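You operate a simulated robot arm through the tools that you are given. There is no shell and no other tool.

Carry out the task below with a simulated robot arm. There is one attempt and no reset: what you move stays moved.

## Task
Put things in order on the clear end of the checking bench. At the end: the grey clip stands where the beige core stood; the beige core from the clear end of the checking bench is on the brown box (marked "ORGANZA"); the red post stands where the dusty red roll stood; the dusty red roll stands where the grey clip stood; whatever was shut is shut again. Leave all else as you found it, and nothing knocked over.

Only the result counts: the job must be done as asked and must still hold three seconds after the hand-in. Knocking over, shifting, dropping, spilling or breaking anything else fails it.

## Robot
A 7-joint arm with a two-finger parallel gripper, fixed in place. Base frame: the origin is on the floor under the middle of its stand, x ahead of it, y to its left, z up. Units: m, degrees, N and s.
With the tool pointing down near the work surface it reaches from about 0.3 to 0.7 m from the base axis. Its first joint turns from -66.0 to 66.0 degrees. Payload 1.57 kg.
The TCP is the grasp point between the finger pads, 0.03 m short of the fingertips. In the tool frame z runs along the fingers and y along their closing line. Largest opening 0.11 m; finger width 0.024, thickness 0.012; the body of the gripper, 0.048 by 0.112 m, starts 0.078 m behind the TCP.
Orientation is told as [roll, pitch, yaw] about the base's x, y, z axes, in that order, counted from this pose: with the fingers straight down and closing along the base's y, the tool's x points along the base's -x, its y along +y and its z along -z.

## Interface
- The arm moves only by the tool send_rows. Its argument "plan" is a list of rows, each a list of 7 numbers: the shift along the tool's x, y, z in m, then the turn, a rotation vector about the tool's x, y, z in degrees, then the opening in per cent of the stroke, from 0 (shut) to 100 (fully open). In form: [[x, y, z, wx, wy, wz, jaw], ...]. A call has 1 to 20 rows; each row shifts and turns the commanded pose from where the row before left it, along the tool's axes as they then stand. Rows are played at 5 a second. More than 0.05 m and 8.6 degrees between two rows, or a gripper value outside its range, and nothing of the call is played. Where a pose cannot be reached the arm comes as near as it can. A force on the tool above 40 N (or 10 N above the force at the start of the call, whichever is more), or a blocked arm, ends the call early, and 0.2 s more pass. The fingers move at their own pace (about 0.108 m/s each) and stop on an object; they squeeze with about 32 N. The grip force told is the motor's: it shows also when the fingers shut on nothing. Time passes only in rows, and 0.2 s behind the last, so rows that do not move let the fingers close. It gives the time, the measured TCP pose, the force on the tool (base axes), the opening and the grip force at its end, in the units of the frame above (readings bear some noise), with the torque about the TCP (base axes, N m) and any sound that the robot's microphone picked up, and new pictures: "show" is both (left out), scene, wrist or none.
- Cameras (640 x 400 px; columns grow to the right, rows downward): "scene" is fixed at [0.143, -0.3758, 1.4069]; the picture's right is [0.93, -0.37, 0.00], its down [-0.19, -0.49, -0.85] and it looks along [0.31, 0.79, -0.53] (base axes); focal length 351 px, centre (320, 200). "wrist" rides on the gripper at [0.07, 0.016, -0.141] in the tool frame; the picture's right is [-0.23, 0.97, 0.00], its down [-0.86, -0.20, -0.48] and it looks along [-0.47, -0.11, 0.88] (tool axes); focal length 222 px, centre (320, 200). There is no depth. A picture from a camera that has moved, and an enlarged one, comes with that camera's place and axes in the base frame and with its lens.
- zoom(camera, box): a new picture of the part [left, top, right, bottom] of that camera's present view, enlarged. The clock stands still meanwhile.
- close_job(): hands the job in; it is judged then, once.

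Nothing tells you positions but the pictures and the camera data. Unless the task says otherwise, let go and move clear before handing in.

The tools are called after "Emit:" as a command line: name --pt "numbers of a row" for each row, then --argument value for the rest, lists and objects as JSON in quotes. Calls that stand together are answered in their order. send_rows: Moves the arm, as the interface text tells. Its arguments: {"type":"object","properties":{"plan":{"type":"array","items":{"type":"array","items":{"type":"number"}}},"show":{"type":"string","enum":["both","scene","wrist","none"]}},"required":["plan"]} The other tools are called the same way: zoom (camera, box) takes an enlarged picture of a part of a camera's view; close_job () hands the job in.

At the start:

```text
clock: 0.0
tcp_pos: [0.2785, 0.2323, 1.1683]
orientation: [0.0, 0.0, -0.1]
ft_force: [0.3, -0.2, 0.1]
wrist_torque: [0.01, 0.02, -0.03]
gripper_width: 0.1098
gripper_force: 0.0
```

scene: 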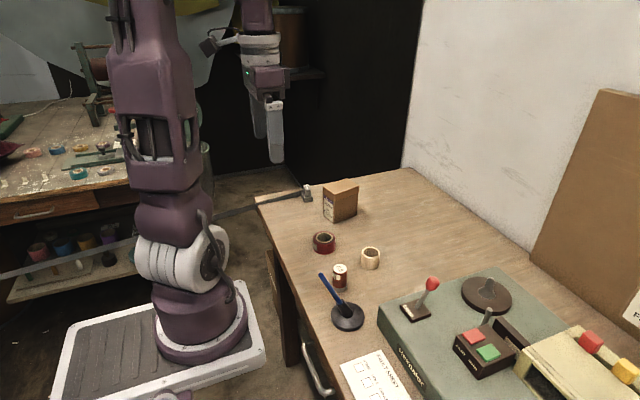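
wrist: 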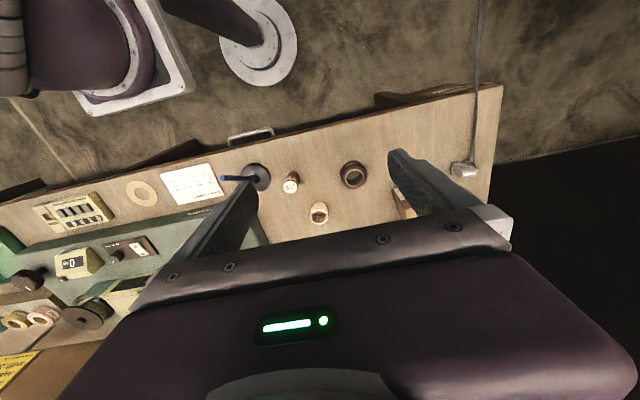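

I see a bench with a brown box, a dusty red roll, a beige core, a small labelled red/white cylinder, a pen holder, a grey clip at the far bench end and a console. I'll zoom in to identify each object before moving.

Emit:
zoom --camera "scene" --box '[240, 160, 440, 285]'

Emit:
zoom --camera "scene" --box '[260, 250, 460, 400]'

Emit:
zoom --camera "wrist" --box '[220, 80, 520, 260]'

Emit:
zoom --camera "scene" --box '[370, 250, 640, 400]'

```text
3.20 times, centred on (340, 222) of scene
camera zoom: at [0.143, -0.3758, 1.4069], right [0.93, -0.37, 0.0], down [-0.19, -0.49, -0.85], along [0.31, 0.79, -0.53], focal length 1122 px, centre (256, 128)
```

zoom: 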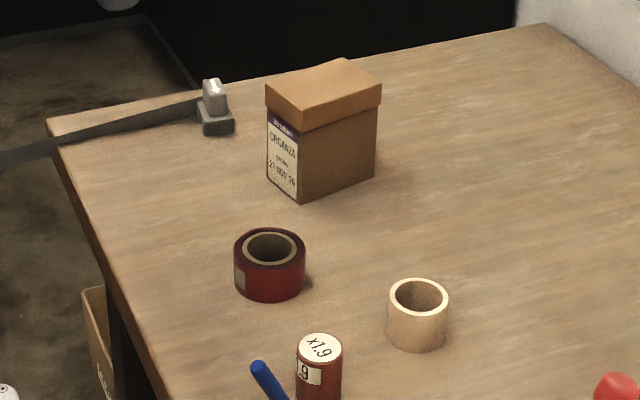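

```text
2.67 times, centred on (360, 325) of scene
camera zoom: at [0.143, -0.3758, 1.4069], right [0.93, -0.37, 0.0], down [-0.19, -0.49, -0.85], along [0.31, 0.79, -0.53], focal length 935 px, centre (213, -133)
```

zoom: 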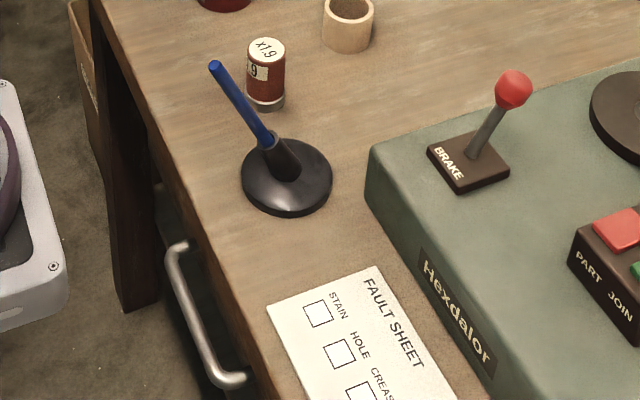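

```text
2.13 times, centred on (370, 170) of wrist
camera zoom: at [0.2098, 0.2488, 1.3104], right [0.23, 0.97, 0.0], down [0.86, -0.2, 0.48], along [0.47, -0.11, -0.88], focal length 474 px, centre (213, 264)
```

zoom: 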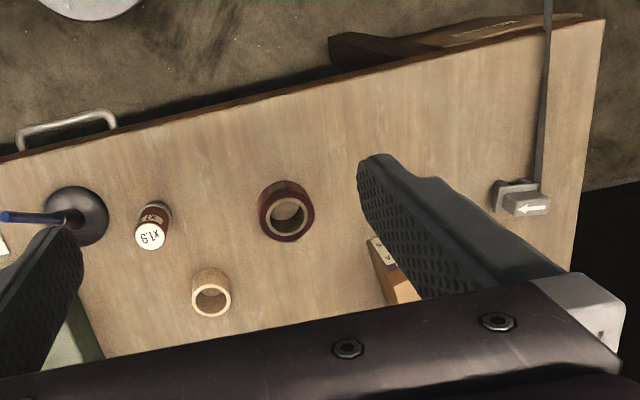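

```text
2.37 times, centred on (505, 325) of scene
camera zoom: at [0.143, -0.3758, 1.4069], right [0.93, -0.37, 0.0], down [-0.19, -0.49, -0.85], along [0.31, 0.79, -0.53], focal length 832 px, centre (-118, -96)
```

zoom: 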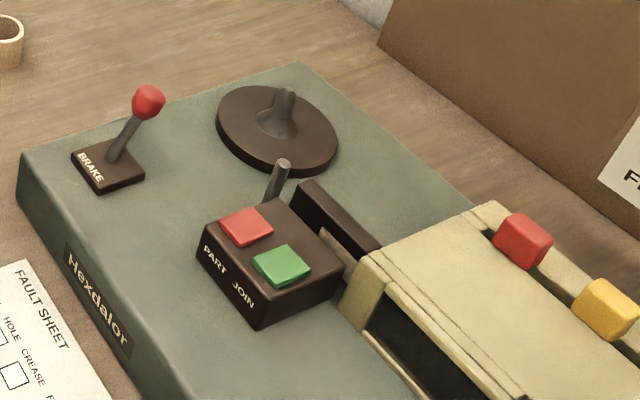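

I think the "x1.9" cylinder is the red post, and the grey clip seems to sit at the end of a strap. I need closer views of the clip, the strap and the machine before planning.

Emit:
zoom --camera "scene" --box '[280, 170, 344, 210]'

Emit:
zoom --camera "wrist" --box '[430, 140, 510, 190]'

Emit:
zoom --camera "scene" --box '[0, 180, 320, 300]'

Emit:
zoom --camera "scene" --box '[310, 170, 390, 290]'

Emit:
zoom --camera "wrist" --box '[0, 140, 260, 350]'

Emit:
zoom --camera "scene" --box '[0, 40, 220, 200]'

```text
10.00 times, centred on (312, 190) of scene
camera zoom: at [0.143, -0.3758, 1.4069], right [0.93, -0.37, 0.0], down [-0.19, -0.49, -0.85], along [0.31, 0.79, -0.53], focal length 3508 px, centre (400, 300)
```

zoom: 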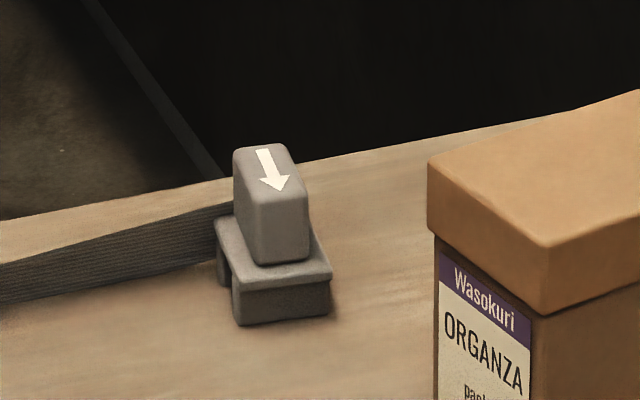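

```text
8.00 times, centred on (470, 165) of wrist
camera zoom: at [0.2098, 0.2488, 1.3104], right [0.23, 0.97, 0.0], down [0.86, -0.2, 0.48], along [0.47, -0.11, -0.88], focal length 1777 px, centre (-880, 480)
```

zoom: 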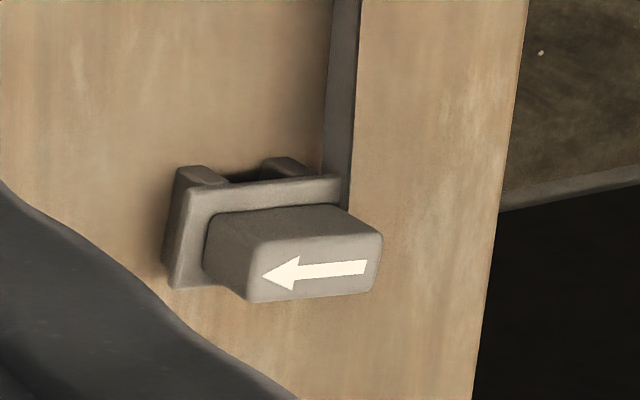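

```text
2.00 times, centred on (160, 240) of scene
camera zoom: at [0.143, -0.3758, 1.4069], right [0.93, -0.37, 0.0], down [-0.19, -0.49, -0.85], along [0.31, 0.79, -0.53], focal length 702 px, centre (640, 120)
```

zoom: 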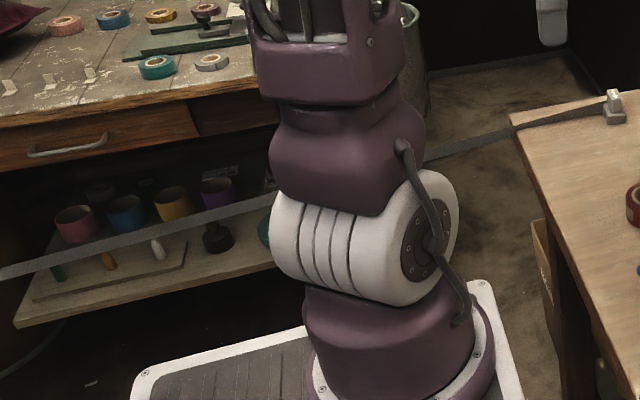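

```text
3.33 times, centred on (350, 230) of scene
camera zoom: at [0.143, -0.3758, 1.4069], right [0.93, -0.37, 0.0], down [-0.19, -0.49, -0.85], along [0.31, 0.79, -0.53], focal length 1169 px, centre (220, 100)
```

zoom: 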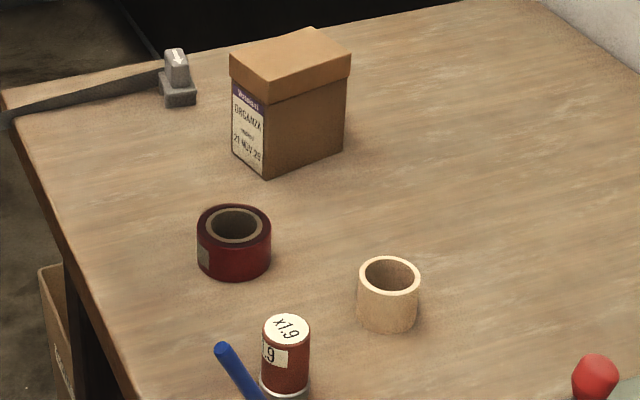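

```text
1.90 times, centred on (130, 245) of wrist
camera zoom: at [0.2098, 0.2488, 1.3104], right [0.23, 0.97, 0.0], down [0.86, -0.2, 0.48], along [0.47, -0.11, -0.88], focal length 423 px, centre (682, 114)
```

zoom: 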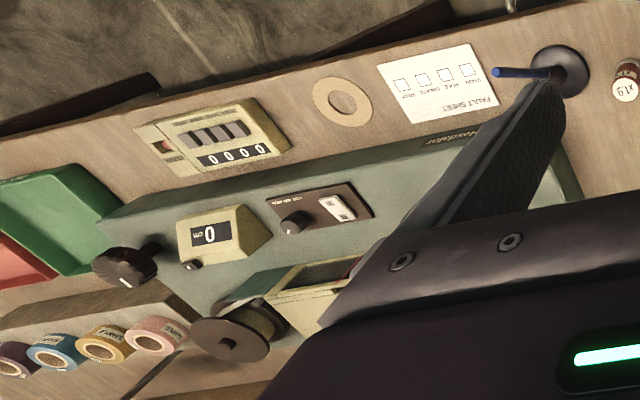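

```text
2.50 times, centred on (110, 120) of scene
camera zoom: at [0.143, -0.3758, 1.4069], right [0.93, -0.37, 0.0], down [-0.19, -0.49, -0.85], along [0.31, 0.79, -0.53], focal length 877 px, centre (845, 400)
```

zoom: 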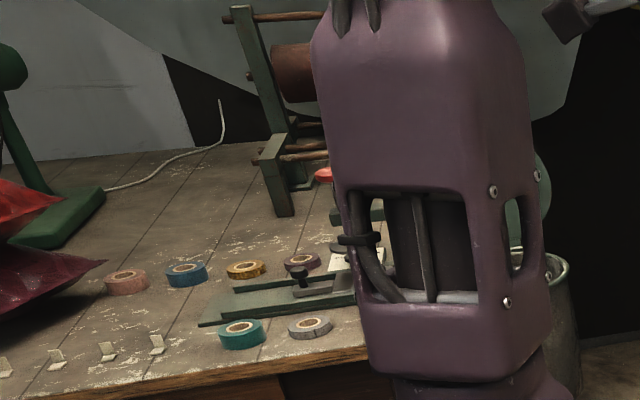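

Triangulating both views, the bench top is near z≈0.82, the core is near (0.494, 0.181), the roll near (0.412, 0.278), the red post near (0.393, 0.138), the clip near (0.454, 0.52), and the box top is near z≈0.92. A strap runs to the clip, so I'll move the wrist camera over there, staying high, for a closer look.

Emit:
send_rows --pt "-0.005 0.036 0.008 0 0 0 100" --pt "-0.005 0.036 0.008 0 0 0 100" --pt "-0.005 0.036 0.008 0 0 0 100" --pt "-0.005 0.036 0.008 0 0 0 100" --pt "-0.005 0.036 0.008 0 0 0 100" --pt "-0.005 0.036 0.008 0 0 0 100" --pt "-0.005 0.036 0.008 0 0 0 100" --pt "-0.005 0.036 0.008 0 0 0 100" --show "both"

```text
clock: 1.8
tcp_pos: [0.316, 0.4965, 1.1089]
orientation: [-0.1, 0.1, -0.2]
ft_force: [-0.2, -0.7, 0.7]
wrist_torque: [-0.01, -0.03, 0.02]
gripper_width: 0.1099
gripper_force: 0.1
out of reach, approached as far as the arm can: row 8
camera wrist: at [0.2465, 0.5126, 1.2521], right [0.23, 0.97, 0.0], down [0.85, -0.2, 0.48], along [0.47, -0.11, -0.88], focal length 222 px, centre (320, 200)
```

scene: 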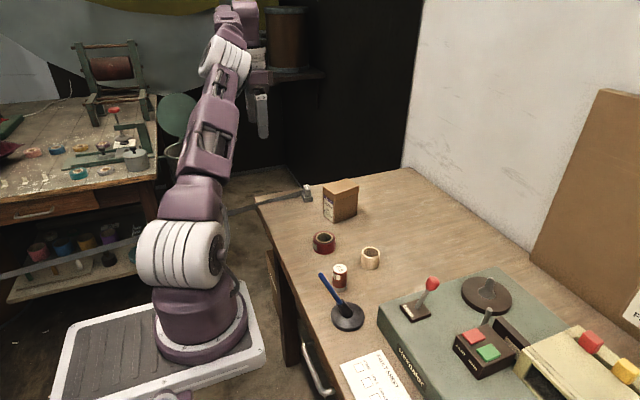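
wrist: 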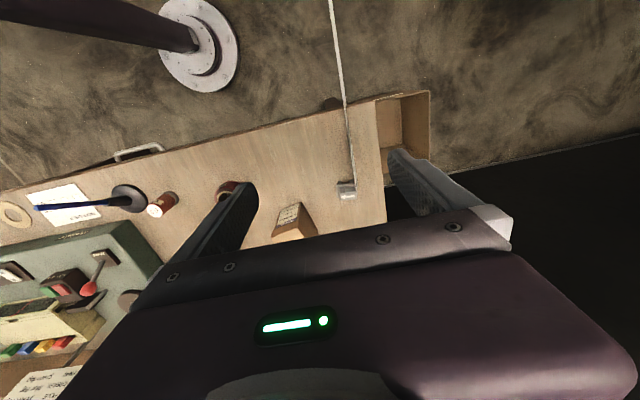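

The clip is visible between the fingers now. I'll zoom in on it, the strap and the box.

Emit:
zoom --camera "wrist" --box '[310, 150, 390, 210]'

Emit:
zoom --camera "wrist" --box '[250, 0, 450, 240]'

Emit:
zoom --camera "wrist" --box '[0, 130, 260, 300]'

```text
6.67 times, centred on (350, 180) of wrist
camera zoom: at [0.2465, 0.5126, 1.2521], right [0.23, 0.97, 0.0], down [0.85, -0.2, 0.48], along [0.47, -0.11, -0.88], focal length 1481 px, centre (120, 333)
```

zoom: 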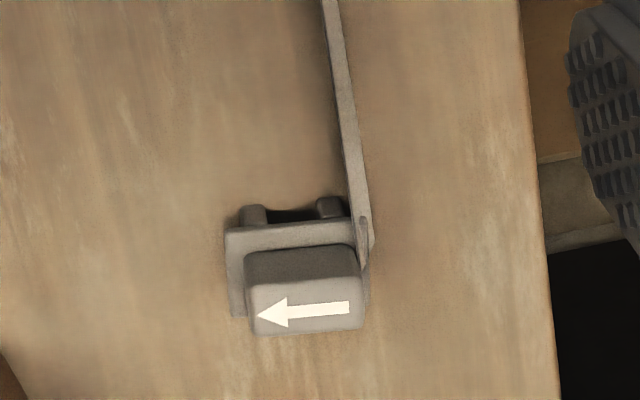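

```text
1.67 times, centred on (350, 120) of wrist
camera zoom: at [0.2465, 0.5126, 1.2521], right [0.23, 0.97, 0.0], down [0.85, -0.2, 0.48], along [0.47, -0.11, -0.88], focal length 370 px, centre (270, 333)
```

zoom: 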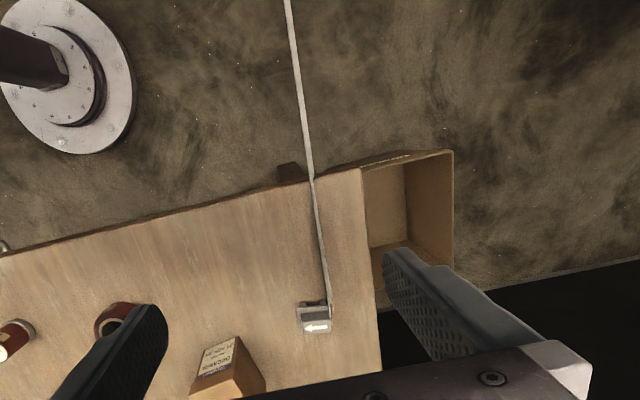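

```text
2.35 times, centred on (130, 215) of wrist
camera zoom: at [0.2465, 0.5126, 1.2521], right [0.23, 0.97, 0.0], down [0.85, -0.2, 0.48], along [0.47, -0.11, -0.88], focal length 523 px, centre (767, 165)
```

zoom: 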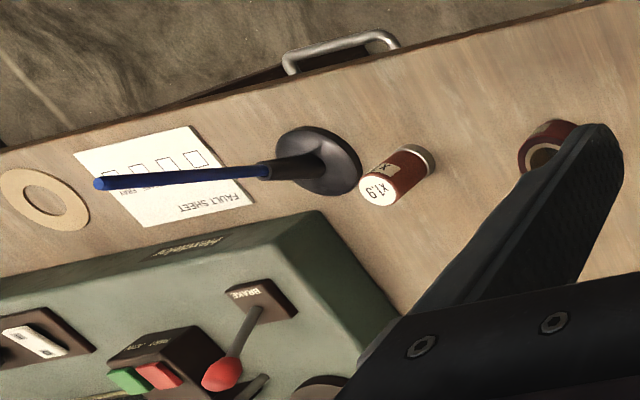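

The strap stands on edge and ends at the clip's +y side, while the clip's arrow points to -y, away from the strap. So the clip probably comes free by sliding it along the arrow. Next I'll get better views of the box, roll, core and post.

Emit:
send_rows --pt "-0.015 -0.03 0.005 0 0 0 100" --pt "-0.015 -0.03 0.005 0 0 0 100" --pt "-0.015 -0.03 0.005 0 0 0 100" --pt "-0.015 -0.03 0.005 0 0 0 100" --show "wrist"

```text
clock: 2.8
tcp_pos: [0.3774, 0.3792, 1.0916]
orientation: [0.0, 0.0, 0.0]
ft_force: [0.0, -0.3, -0.2]
wrist_torque: [-0.01, 0.04, -0.02]
gripper_width: 0.11
gripper_force: 0.0
camera wrist: at [0.3077, 0.3942, 1.2337], right [0.23, 0.97, 0.0], down [0.86, -0.2, 0.48], along [0.47, -0.11, -0.88], focal length 222 px, centre (320, 200)
```

wrist: 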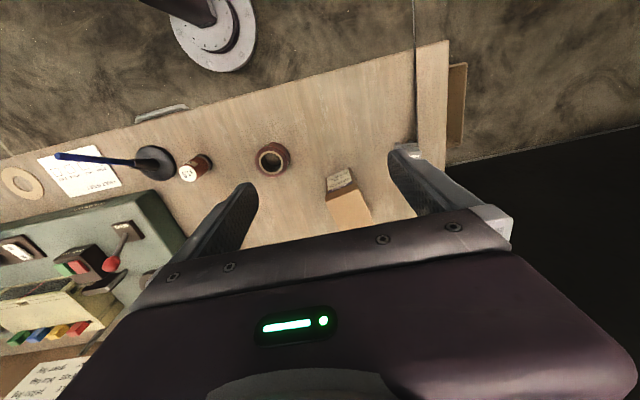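

The box and roll are visible between the fingers. I'll zoom in to measure both.

Emit:
zoom --camera "wrist" --box '[300, 150, 400, 230]'

Emit:
zoom --camera "wrist" --box '[160, 120, 320, 220]'

Emit:
zoom --camera "wrist" --box '[380, 130, 440, 170]'

```text
5.00 times, centred on (350, 190) of wrist
camera zoom: at [0.3077, 0.3942, 1.2337], right [0.23, 0.97, 0.0], down [0.86, -0.2, 0.48], along [0.47, -0.11, -0.88], focal length 1111 px, centre (170, 250)
```

zoom: 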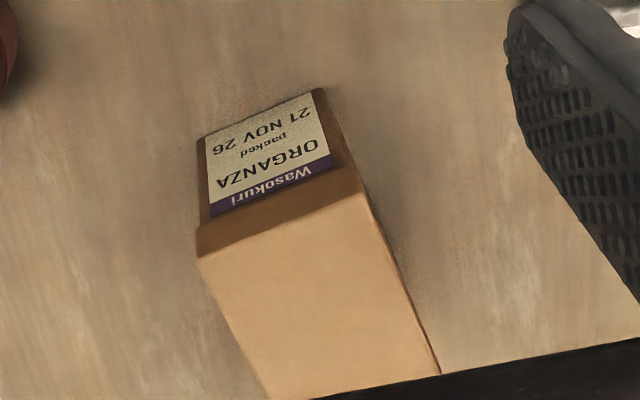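

```text
4.00 times, centred on (240, 170) of wrist
camera zoom: at [0.3077, 0.3942, 1.2337], right [0.23, 0.97, 0.0], down [0.86, -0.2, 0.48], along [0.47, -0.11, -0.88], focal length 888 px, centre (640, 320)
```

zoom: 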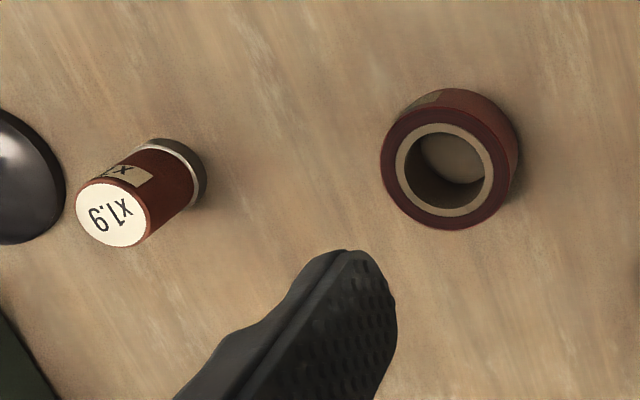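

```text
10.00 times, centred on (410, 150) of wrist
camera zoom: at [0.3077, 0.3942, 1.2337], right [0.23, 0.97, 0.0], down [0.86, -0.2, 0.48], along [0.47, -0.11, -0.88], focal length 2221 px, centre (-580, 700)
```

zoom: 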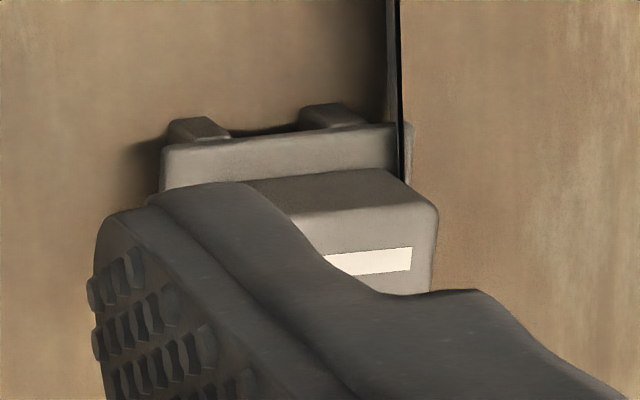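

Measurements agree to within a few mm: box top centre ≈ (0.512, 0.399, 0.92), roll (0.414, 0.279), post (0.394, 0.140), core (0.493, 0.182), clip (0.453, 0.5195). The core goes first, so I'm moving above it.

Emit:
send_rows --pt "-0.0193 -0.0328 0.0153 0 0 0 100" --pt "-0.0193 -0.0328 0.0153 0 0 0 100" --pt "-0.0193 -0.0328 0.0153 0 0 0 100" --pt "-0.0193 -0.0328 0.0153 0 0 0 100" --pt "-0.0193 -0.0328 0.0153 0 0 0 100" --pt "-0.0193 -0.0328 0.0153 0 0 0 100" --show "both"

```text
clock: 4.2
tcp_pos: [0.4908, 0.1802, 0.9994]
orientation: [0.1, 0.0, 0.0]
ft_force: [0.1, 0.7, 0.1]
wrist_torque: [-0.04, 0.04, -0.02]
gripper_width: 0.1098
gripper_force: 0.0
camera wrist: at [0.4228, 0.1963, 1.1414], right [0.23, 0.97, 0.0], down [0.86, -0.2, 0.48], along [0.47, -0.11, -0.88], focal length 222 px, centre (320, 200)
```

scene: 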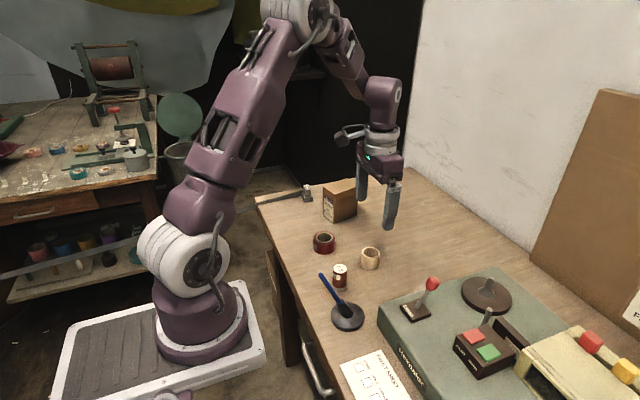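
wrist: 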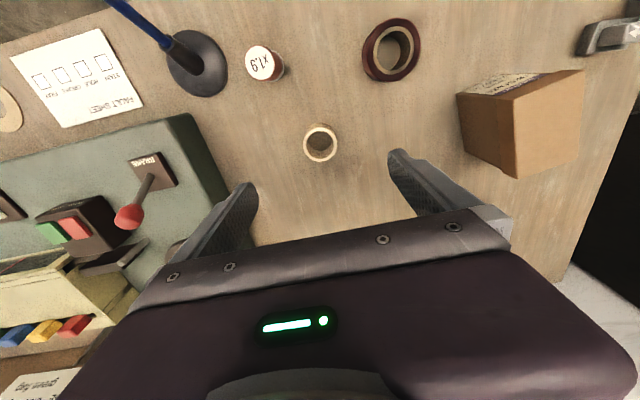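

The core sits almost exactly under the TCP. I'll zoom in to refine that and to measure the box and clip from this view.

Emit:
zoom --camera "wrist" --box '[280, 110, 360, 160]'

Emit:
zoom --camera "wrist" --box '[440, 0, 640, 190]'

Emit:
zoom --camera "wrist" --box '[220, 0, 440, 100]'

```text
8.00 times, centred on (320, 135) of wrist
camera zoom: at [0.4228, 0.1963, 1.1414], right [0.23, 0.97, 0.0], down [0.86, -0.2, 0.48], along [0.47, -0.11, -0.88], focal length 1777 px, centre (320, 720)
```

zoom: 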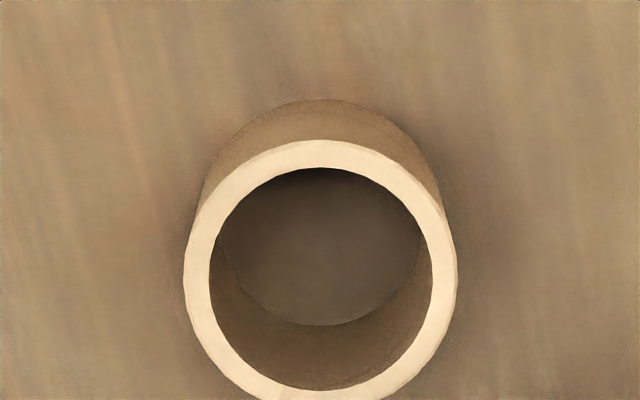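

```text
2.11 times, centred on (540, 95) of wrist
camera zoom: at [0.4228, 0.1963, 1.1414], right [0.23, 0.97, 0.0], down [0.86, -0.2, 0.48], along [0.47, -0.11, -0.88], focal length 468 px, centre (-143, 421)
```

zoom: 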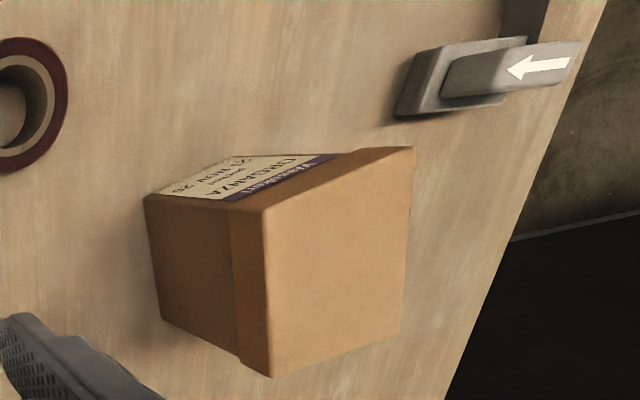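

```text
2.91 times, centred on (330, 50) of wrist
camera zoom: at [0.4228, 0.1963, 1.1414], right [0.23, 0.97, 0.0], down [0.86, -0.2, 0.48], along [0.47, -0.11, -0.88], focal length 646 px, centre (291, 636)
```

zoom: 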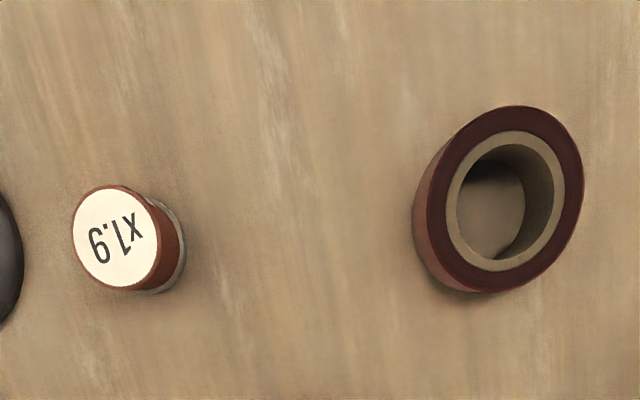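

The core is centred at about (0.492, 0.180), with a diameter of about 44 mm. I'm descending to grasp it.

Emit:
send_rows --pt "-0.001 0 0.03 0 0 0 100" --pt "0 0 0.03 0 0 0 100" --pt "0 0 0.03 0 0 0 100" --pt "0 0 0.025 0 0 0 100" --pt "0 0 0.015 0 0 0 100" --pt "0 0 0.01 0 0 0 100" --show "wrist"

```text
clock: 5.6
tcp_pos: [0.494, 0.182, 0.8597]
orientation: [0.0, 0.0, -0.1]
ft_force: [0.0, -0.1, 0.3]
wrist_torque: [0.02, 0.0, 0.02]
gripper_width: 0.1098
gripper_force: 0.1
camera wrist: at [0.424, 0.1975, 1.0017], right [0.23, 0.97, 0.0], down [0.85, -0.2, 0.48], along [0.47, -0.11, -0.88], focal length 222 px, centre (320, 200)
```

wrist: 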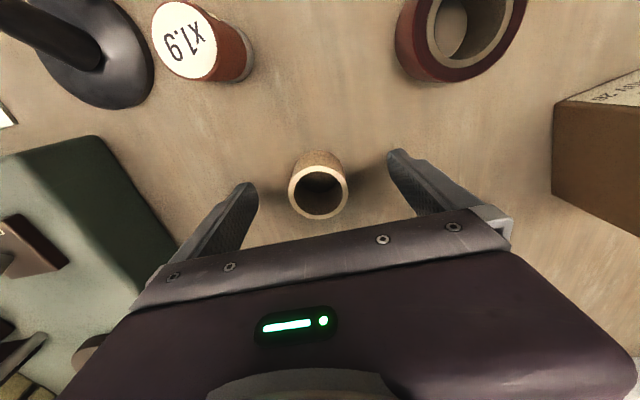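

The core is centred between the fingers and its top is level with the TCP. I'm closing on it.

Emit:
send_rows --pt "0 0 0.002 0 0 0 60" --pt "0 0 0 0 0 0 32" --pt "0 0 0 0 0 0 32" --pt "0 0 0 0 0 0 32" --show "wrist"

```text
clock: 6.6
tcp_pos: [0.4933, 0.1816, 0.8563]
orientation: [0.0, 0.0, 0.1]
ft_force: [0.9, -0.3, 0.8]
wrist_torque: [0.04, -0.01, 0.02]
gripper_width: 0.0417
gripper_force: 32.2
camera wrist: at [0.4236, 0.1975, 0.9993], right [0.23, 0.97, 0.0], down [0.86, -0.2, 0.48], along [0.47, -0.11, -0.88], focal length 222 px, centre (320, 200)
```

wrist: 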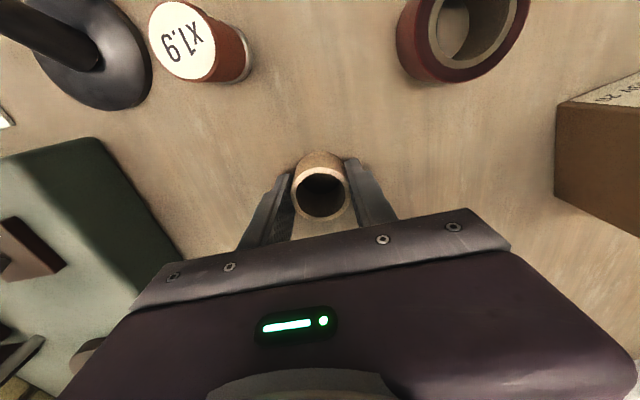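

The core is gripped with an opening of 41.7 mm. I'll lift slowly and check the force.

Emit:
send_rows --pt "0 0 -0.01 0 0 0 32" --pt "0 0 -0.02 0 0 0 32" --pt "0 0 -0.03 0 0 0 32" --pt "0 0 -0.04 0 0 0 32" --pt "0 0 -0.04 0 0 0 32" --show "both"

```text
clock: 7.8
tcp_pos: [0.4921, 0.1826, 0.9952]
orientation: [-0.1, 0.0, 0.0]
ft_force: [0.8, -0.3, -0.4]
wrist_torque: [0.03, -0.01, 0.01]
gripper_width: 0.0415
gripper_force: 31.5
camera wrist: at [0.4219, 0.1986, 1.1373], right [0.23, 0.97, 0.0], down [0.86, -0.2, 0.48], along [0.47, -0.11, -0.88], focal length 222 px, centre (320, 200)
```

scene: 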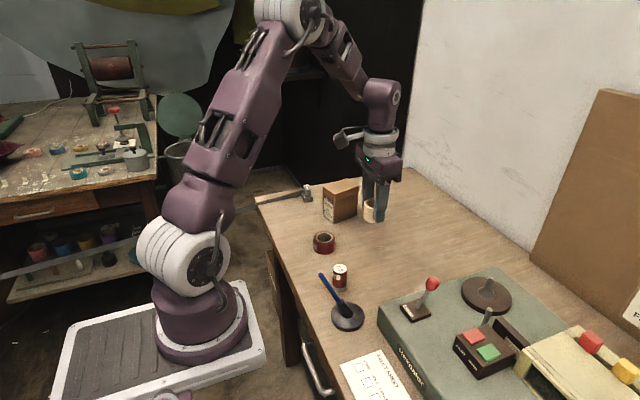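
wrist: 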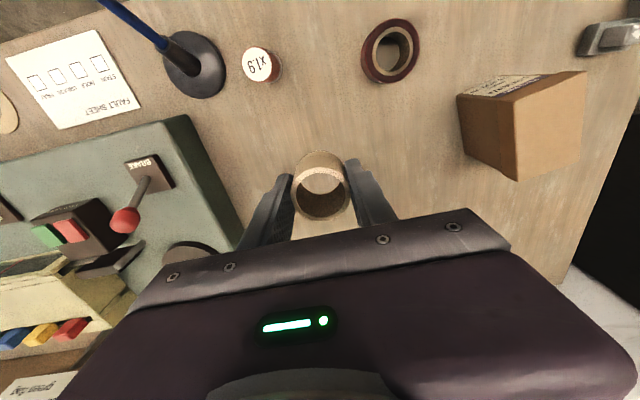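

The core is lifted clean, with its underside about 36 mm below the TCP. I'm carrying it over the box top at about (0.514, 0.400), staying clear of the lid.

Emit:
send_rows --pt "-0.0036 0.0363 0.001 0 0 0 32" --pt "-0.0036 0.0363 0.001 0 0 0 32" --pt "-0.0036 0.0363 0.001 0 0 0 32" --pt "-0.0036 0.0363 0.001 0 0 0 32" --pt "-0.0036 0.0363 0.001 0 0 0 32" --pt "-0.0036 0.0363 0.001 0 0 0 32" --show "both"

```text
clock: 9.2
tcp_pos: [0.5136, 0.3986, 0.989]
orientation: [-0.2, 0.1, 0.1]
ft_force: [0.8, -0.5, -0.5]
wrist_torque: [0.02, 0.01, 0.01]
gripper_width: 0.0418
gripper_force: 32.1
camera wrist: at [0.4448, 0.4153, 1.1308], right [0.23, 0.97, 0.0], down [0.86, -0.2, 0.48], along [0.46, -0.11, -0.88], focal length 222 px, centre (320, 200)
```

scene: 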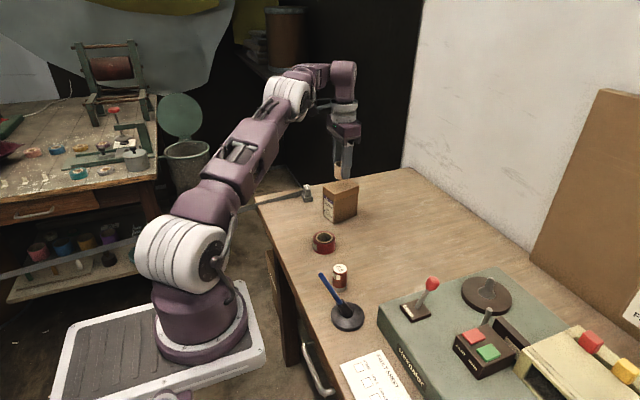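
wrist: 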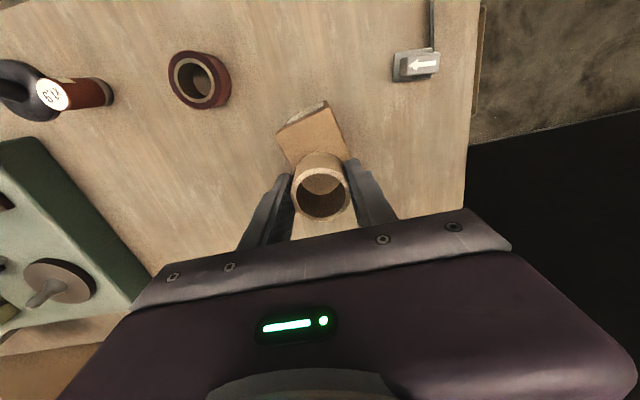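

Emit:
zoom --camera "wrist" --box '[260, 90, 380, 230]'

Emit:
zoom --camera "wrist" --box '[380, 20, 480, 100]'

Emit:
zoom --camera "scene" --box '[300, 140, 390, 230]'

```text
2.86 times, centred on (320, 160) of wrist
camera zoom: at [0.4448, 0.4153, 1.1308], right [0.23, 0.97, 0.0], down [0.86, -0.2, 0.48], along [0.46, -0.11, -0.88], focal length 635 px, centre (320, 314)
```

zoom: 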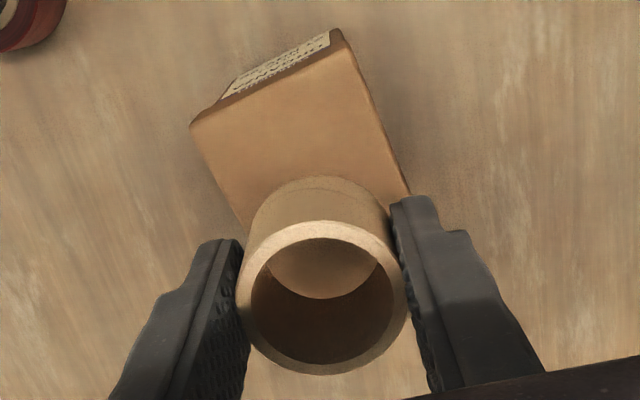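

```text
5.00 times, centred on (430, 60) of wrist
camera zoom: at [0.4448, 0.4153, 1.1308], right [0.23, 0.97, 0.0], down [0.86, -0.2, 0.48], along [0.46, -0.11, -0.88], focal length 1111 px, centre (-230, 900)
```

zoom: 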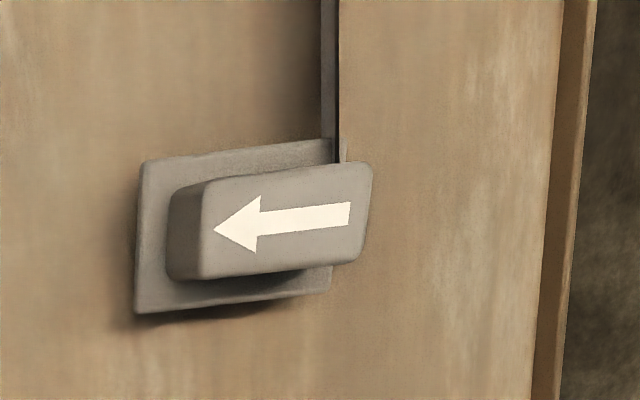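

```text
4.44 times, centred on (345, 185) of scene
camera zoom: at [0.143, -0.3758, 1.4069], right [0.93, -0.37, 0.0], down [-0.19, -0.49, -0.85], along [0.31, 0.79, -0.53], focal length 1559 px, centre (209, 267)
```

zoom: 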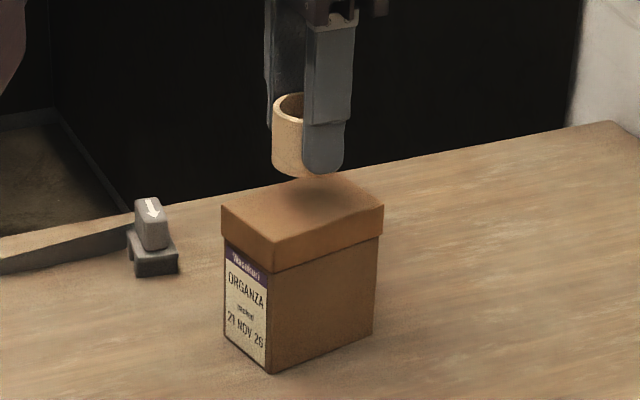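

The core is centred over the lid to within a few mm. I'm lowering it carefully.

Emit:
send_rows --pt "0 0.001 0.01 0 0 0 32" --pt "0 0 0.008 0 0 0 32" --pt "0 0 0.006 0 0 0 32" --show "none"

Emit:
zoom --camera "scene" --box '[310, 150, 370, 210]'

```text
clock: 10.0
tcp_pos: [0.5135, 0.4004, 0.967]
orientation: [0.1, 0.0, 0.0]
ft_force: [0.7, 0.1, 0.2]
wrist_torque: [-0.01, 0.01, -0.01]
gripper_width: 0.0419
gripper_force: 31.7
```

```text
6.67 times, centred on (340, 180) of scene
camera zoom: at [0.143, -0.3758, 1.4069], right [0.93, -0.37, 0.0], down [-0.19, -0.49, -0.85], along [0.31, 0.79, -0.53], focal length 2338 px, centre (187, 333)
```

zoom: 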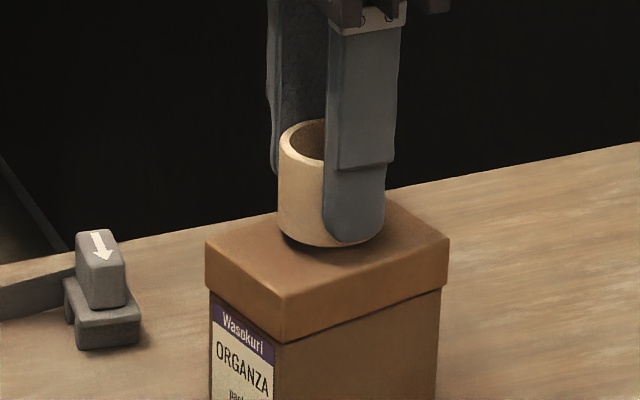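

The core is just above the lid, so I'm stepping down in 2 mm increments and watching the force.

Emit:
send_rows --pt "0 0 0.002 0 0 0 32" --pt "0 0 0.002 0 0 0 32" --pt "0 0 0.002 0 0 0 32" --show "none"

Emit:
zoom --camera "scene" --box '[310, 150, 370, 210]'

```text
clock: 10.8
tcp_pos: [0.5143, 0.4008, 0.9603]
orientation: [0.0, -0.1, 0.0]
ft_force: [0.0, -0.5, -0.4]
wrist_torque: [0.01, 0.0, 0.0]
gripper_width: 0.0418
gripper_force: 31.7
```

```text
6.67 times, centred on (340, 180) of scene
camera zoom: at [0.143, -0.3758, 1.4069], right [0.93, -0.37, 0.0], down [-0.19, -0.49, -0.85], along [0.31, 0.79, -0.53], focal length 2338 px, centre (187, 333)
```

zoom: 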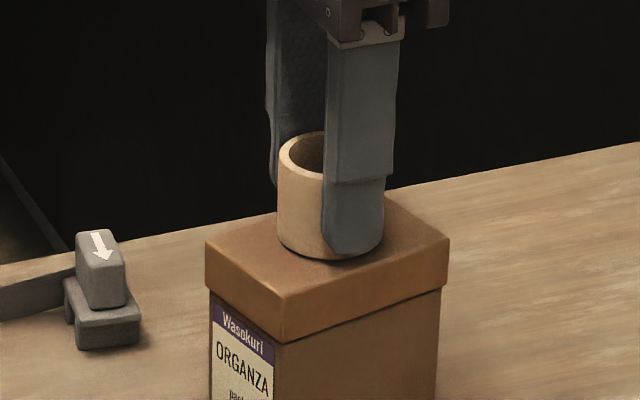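

Emit:
send_rows --pt "0 0 0.0015 0 0 0 32" --pt "0 0 0.0015 0 0 0 32" --show "none"

Emit:
zoom --camera "scene" --box '[310, 150, 370, 210]'

```text
clock: 11.4
tcp_pos: [0.5145, 0.3999, 0.9592]
orientation: [0.1, -0.2, 0.0]
ft_force: [-6.1, -0.3, 15.8]
wrist_torque: [-0.14, 0.18, 0.04]
gripper_width: 0.0419
gripper_force: 32.2
```

```text
6.67 times, centred on (340, 180) of scene
camera zoom: at [0.1426, -0.376, 1.4069], right [0.93, -0.37, 0.0], down [-0.19, -0.49, -0.85], along [0.31, 0.79, -0.53], focal length 2338 px, centre (187, 333)
```

zoom: 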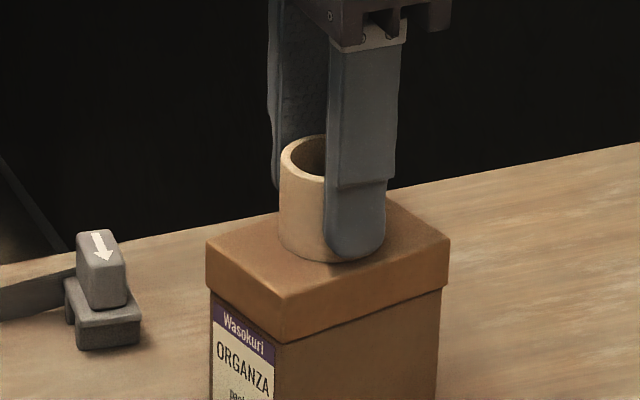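

The core has contacted the lid (15.8 N). I'll back off about 1.5 mm to relieve the load, then release gently.

Emit:
send_rows --pt "0 0 -0.0015 0 0 0 32" --pt "0 0 0 0 0 0 40" --pt "0 0 0 0 0 0 55" --pt "0 0 0 0 0 0 70" --show "wrist"

Emit:
zoom --camera "scene" --box '[310, 150, 370, 210]'

```text
clock: 12.4
tcp_pos: [0.5146, 0.4006, 0.9594]
orientation: [0.1, 0.0, 0.0]
ft_force: [-0.3, -0.1, -0.3]
wrist_torque: [0.0, -0.04, 0.02]
gripper_width: 0.0768
gripper_force: 0.1
camera wrist: at [0.445, 0.4158, 1.1011], right [0.23, 0.97, 0.0], down [0.86, -0.2, 0.48], along [0.47, -0.11, -0.88], focal length 222 px, centre (320, 200)
```

wrist: 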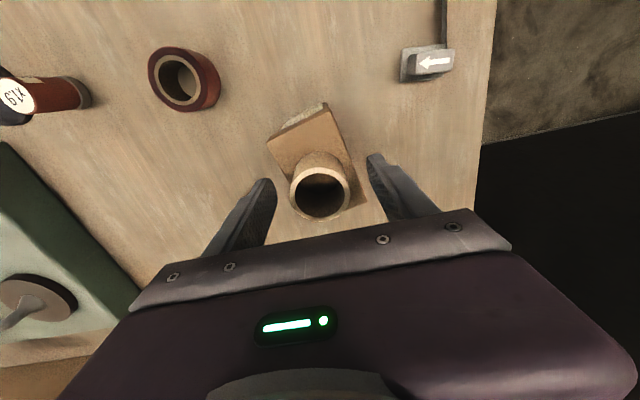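

```text
6.67 times, centred on (340, 180) of scene
camera zoom: at [0.143, -0.3758, 1.4069], right [0.93, -0.37, 0.0], down [-0.19, -0.49, -0.85], along [0.31, 0.79, -0.53], focal length 2338 px, centre (187, 333)
```

zoom: 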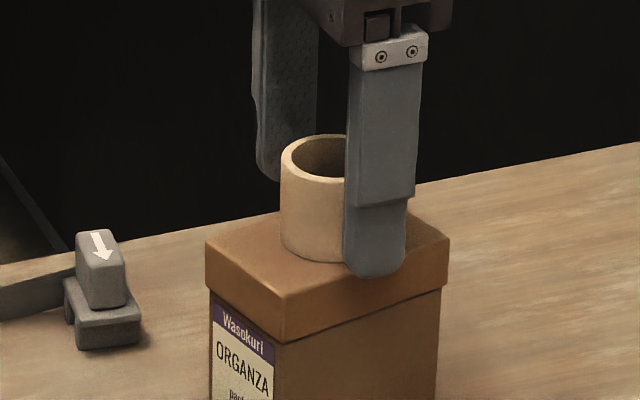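

The core stands squarely on the lid and the box hasn't moved. I'll raise the gripper clear, then study the strap and clip before touching the clip.

Emit:
send_rows --pt "0 0 -0.01 0 0 0 80" --pt "0 0 -0.015 0 0 0 100" --pt "0.01 0 -0.015 0 0 0 100" --pt "0.02 0.0 0 0 0 0 100" --pt "0.03 0.01 0 0 0 0 100" --pt "0.03 0.01 0 0 0 0 100" --show "both"

Emit:
zoom --camera "scene" --box '[0, 220, 160, 320]'

Emit:
zoom --camera "scene" --box '[280, 175, 330, 206]'

```text
clock: 13.8
tcp_pos: [0.4225, 0.42, 0.9986]
orientation: [0.0, 0.0, 0.1]
ft_force: [-0.1, -0.4, -0.5]
wrist_torque: [0.0, -0.02, 0.01]
gripper_width: 0.1101
gripper_force: 0.1
camera wrist: at [0.3528, 0.4355, 1.1405], right [0.23, 0.97, 0.0], down [0.85, -0.2, 0.48], along [0.47, -0.11, -0.88], focal length 222 px, centre (320, 200)
```

scene: 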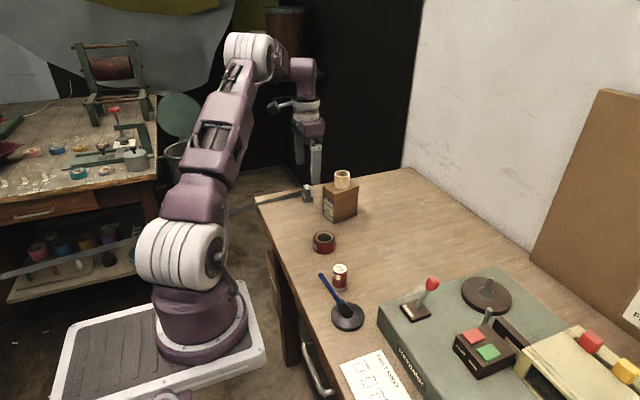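
wrist: 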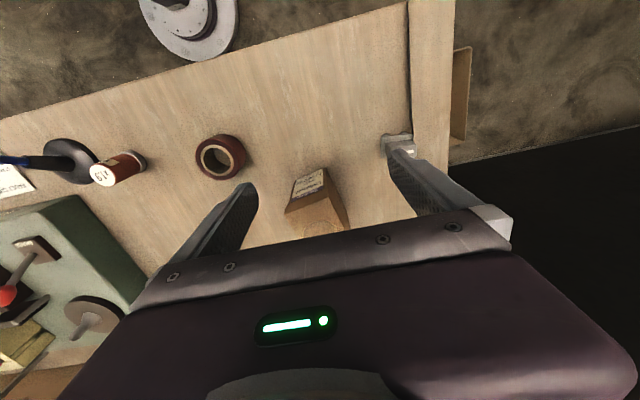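

```text
4.00 times, centred on (80, 270) of scene
camera zoom: at [0.143, -0.3758, 1.4069], right [0.93, -0.37, 0.0], down [-0.19, -0.49, -0.85], along [0.31, 0.79, -0.53], focal length 1403 px, centre (1280, -80)
```

zoom: 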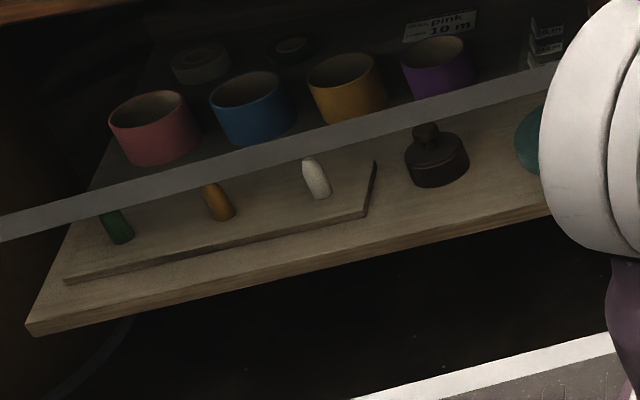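

```text
12.80 times, centred on (305, 190) of scene
camera zoom: at [0.143, -0.3758, 1.4069], right [0.93, -0.37, 0.0], down [-0.19, -0.49, -0.85], along [0.31, 0.79, -0.53], focal length 4490 px, centre (512, 322)
```

zoom: 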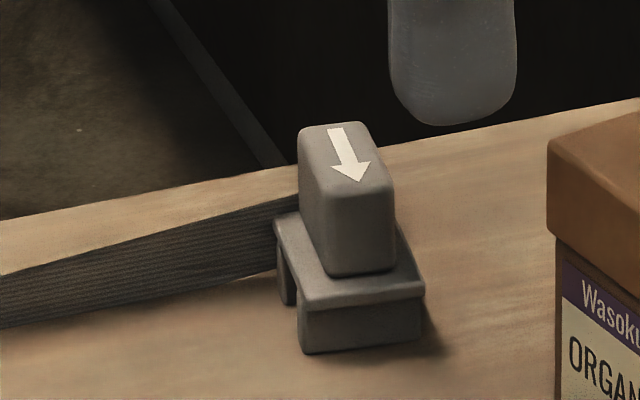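

The strap is a thin band standing on edge that ends at the clip's +y side. I'll move to a spot where the camera looks along the strap at that joint.

Emit:
send_rows --pt "0.018 0.027 0.006 0 0 0 100" --pt "0.018 0.027 0.006 0 0 0 100" --pt "0.018 0.027 0.006 0 0 0 100" --pt "0.018 0.027 0.006 0 0 0 100" --show "wrist"

Emit:
zoom --camera "wrist" --box '[270, 100, 370, 170]'

```text
clock: 14.8
tcp_pos: [0.352, 0.5258, 0.9756]
orientation: [0.0, 0.0, -0.2]
ft_force: [0.0, -1.2, -0.1]
wrist_torque: [-0.02, -0.02, 0.06]
gripper_width: 0.11
gripper_force: 0.1
camera wrist: at [0.2823, 0.5433, 1.1181], right [0.23, 0.97, 0.0], down [0.85, -0.2, 0.48], along [0.47, -0.11, -0.88], focal length 222 px, centre (320, 200)
```

wrist: 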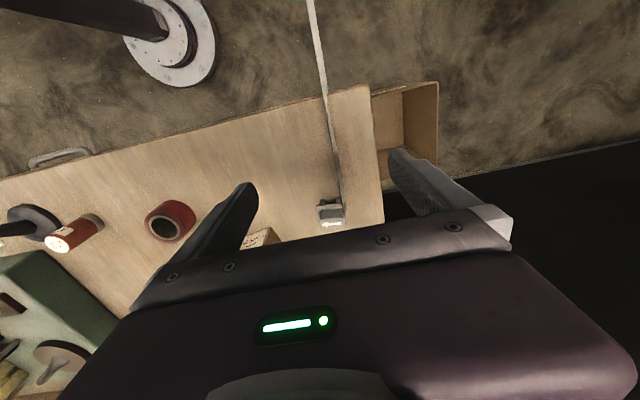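

```text
5.71 times, centred on (320, 135) of wrist
camera zoom: at [0.2823, 0.5433, 1.1181], right [0.23, 0.97, 0.0], down [0.85, -0.2, 0.48], along [0.47, -0.11, -0.88], focal length 1269 px, centre (320, 571)
```

zoom: 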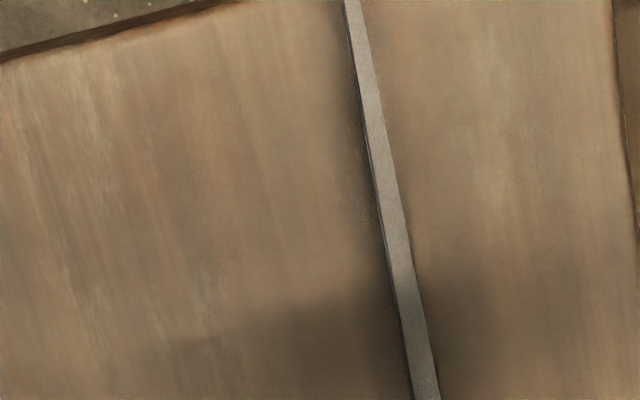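

Emit:
zoom --camera "wrist" --box '[300, 175, 364, 235]'

Emit:
zoom --camera "wrist" --box '[260, 0, 400, 120]'

```text
6.67 times, centred on (332, 205) of wrist
camera zoom: at [0.2823, 0.5433, 1.1181], right [0.23, 0.97, 0.0], down [0.85, -0.2, 0.48], along [0.47, -0.11, -0.88], focal length 1481 px, centre (240, 167)
```

zoom: 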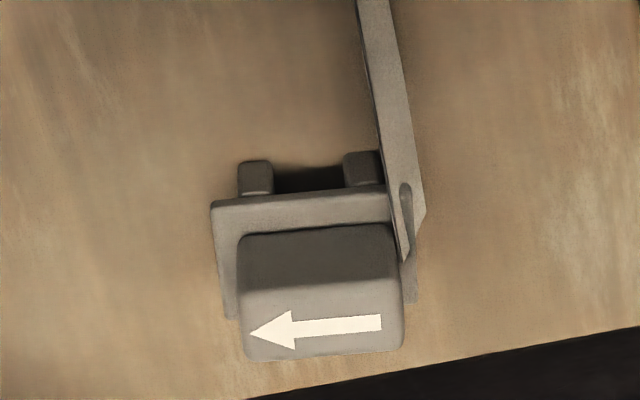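

```text
3.33 times, centred on (330, 60) of wrist
camera zoom: at [0.2823, 0.5433, 1.1181], right [0.23, 0.97, 0.0], down [0.85, -0.2, 0.48], along [0.47, -0.11, -0.88], focal length 740 px, centre (287, 667)
```

zoom: 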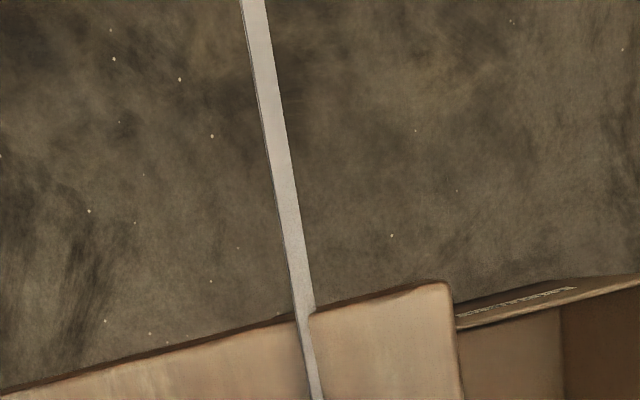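

The strap ends in an eye or hook on the clip's +y side, and the arrow (turned about -8.5° from -y) points away from it. So the clip should slide off along the arrow. I'll yaw -8.5° to match and go to a pre-grasp pose above the knob.

Emit:
send_rows --pt "0 0 0 0 0 8.5 100" --pt "-0.0243 -0.0017 0.015 0 0 0 100" --pt "-0.0243 -0.0017 0.015 0 0 0 100" --pt "-0.0243 -0.0017 0.015 0 0 0 100" --pt "-0.0243 -0.0017 0.015 0 0 0 100" --show "both"

Emit:
zoom --camera "wrist" --box '[270, 130, 390, 220]'

Emit:
zoom --camera "scene" --box '[270, 140, 370, 220]'

```text
clock: 16.0
tcp_pos: [0.4317, 0.4938, 0.9204]
orientation: [0.0, 0.0, -8.4]
ft_force: [0.8, 0.1, -0.1]
wrist_torque: [0.04, -0.01, 0.01]
gripper_width: 0.11
gripper_force: 0.0
out of reach, approached as far as the arm can: row 3, 4, 5
camera wrist: at [0.3649, 0.5205, 1.0623], right [0.37, 0.93, 0.0], down [0.82, -0.32, 0.48], along [0.44, -0.18, -0.88], focal length 222 px, centre (320, 200)
```

scene: 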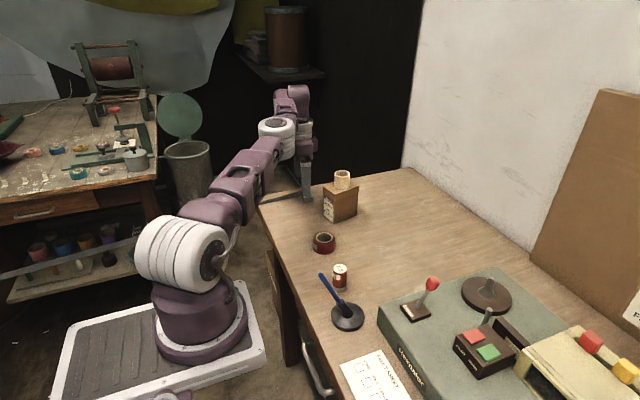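
wrist: 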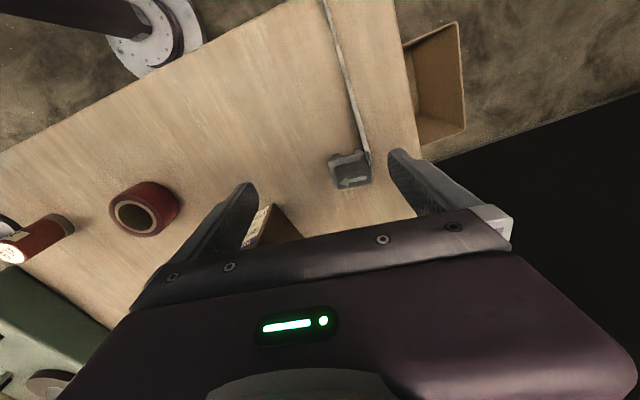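

```text
4.44 times, centred on (330, 175) of wrist
camera zoom: at [0.3649, 0.5205, 1.0623], right [0.37, 0.93, 0.0], down [0.82, -0.32, 0.48], along [0.44, -0.18, -0.88], focal length 987 px, centre (276, 311)
```

zoom: 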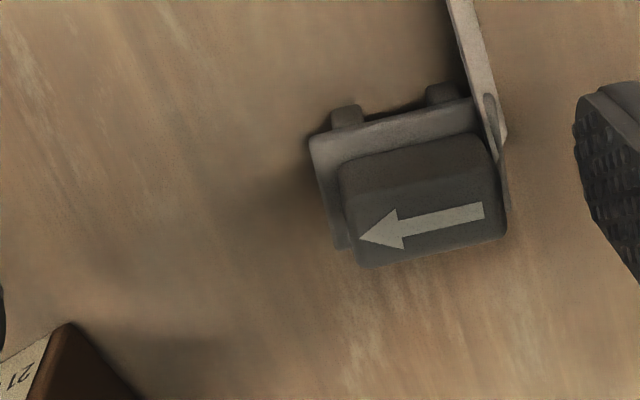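

```text
5.00 times, centred on (320, 180) of scene
camera zoom: at [0.1431, -0.3758, 1.4069], right [0.93, -0.37, 0.0], down [-0.19, -0.49, -0.85], along [0.31, 0.79, -0.53], focal length 1754 px, centre (320, 300)
```

zoom: 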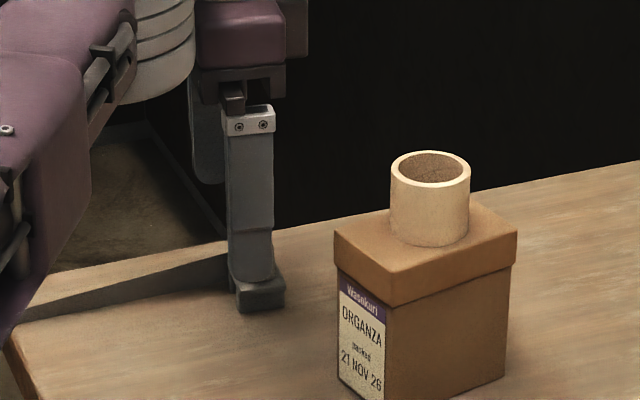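

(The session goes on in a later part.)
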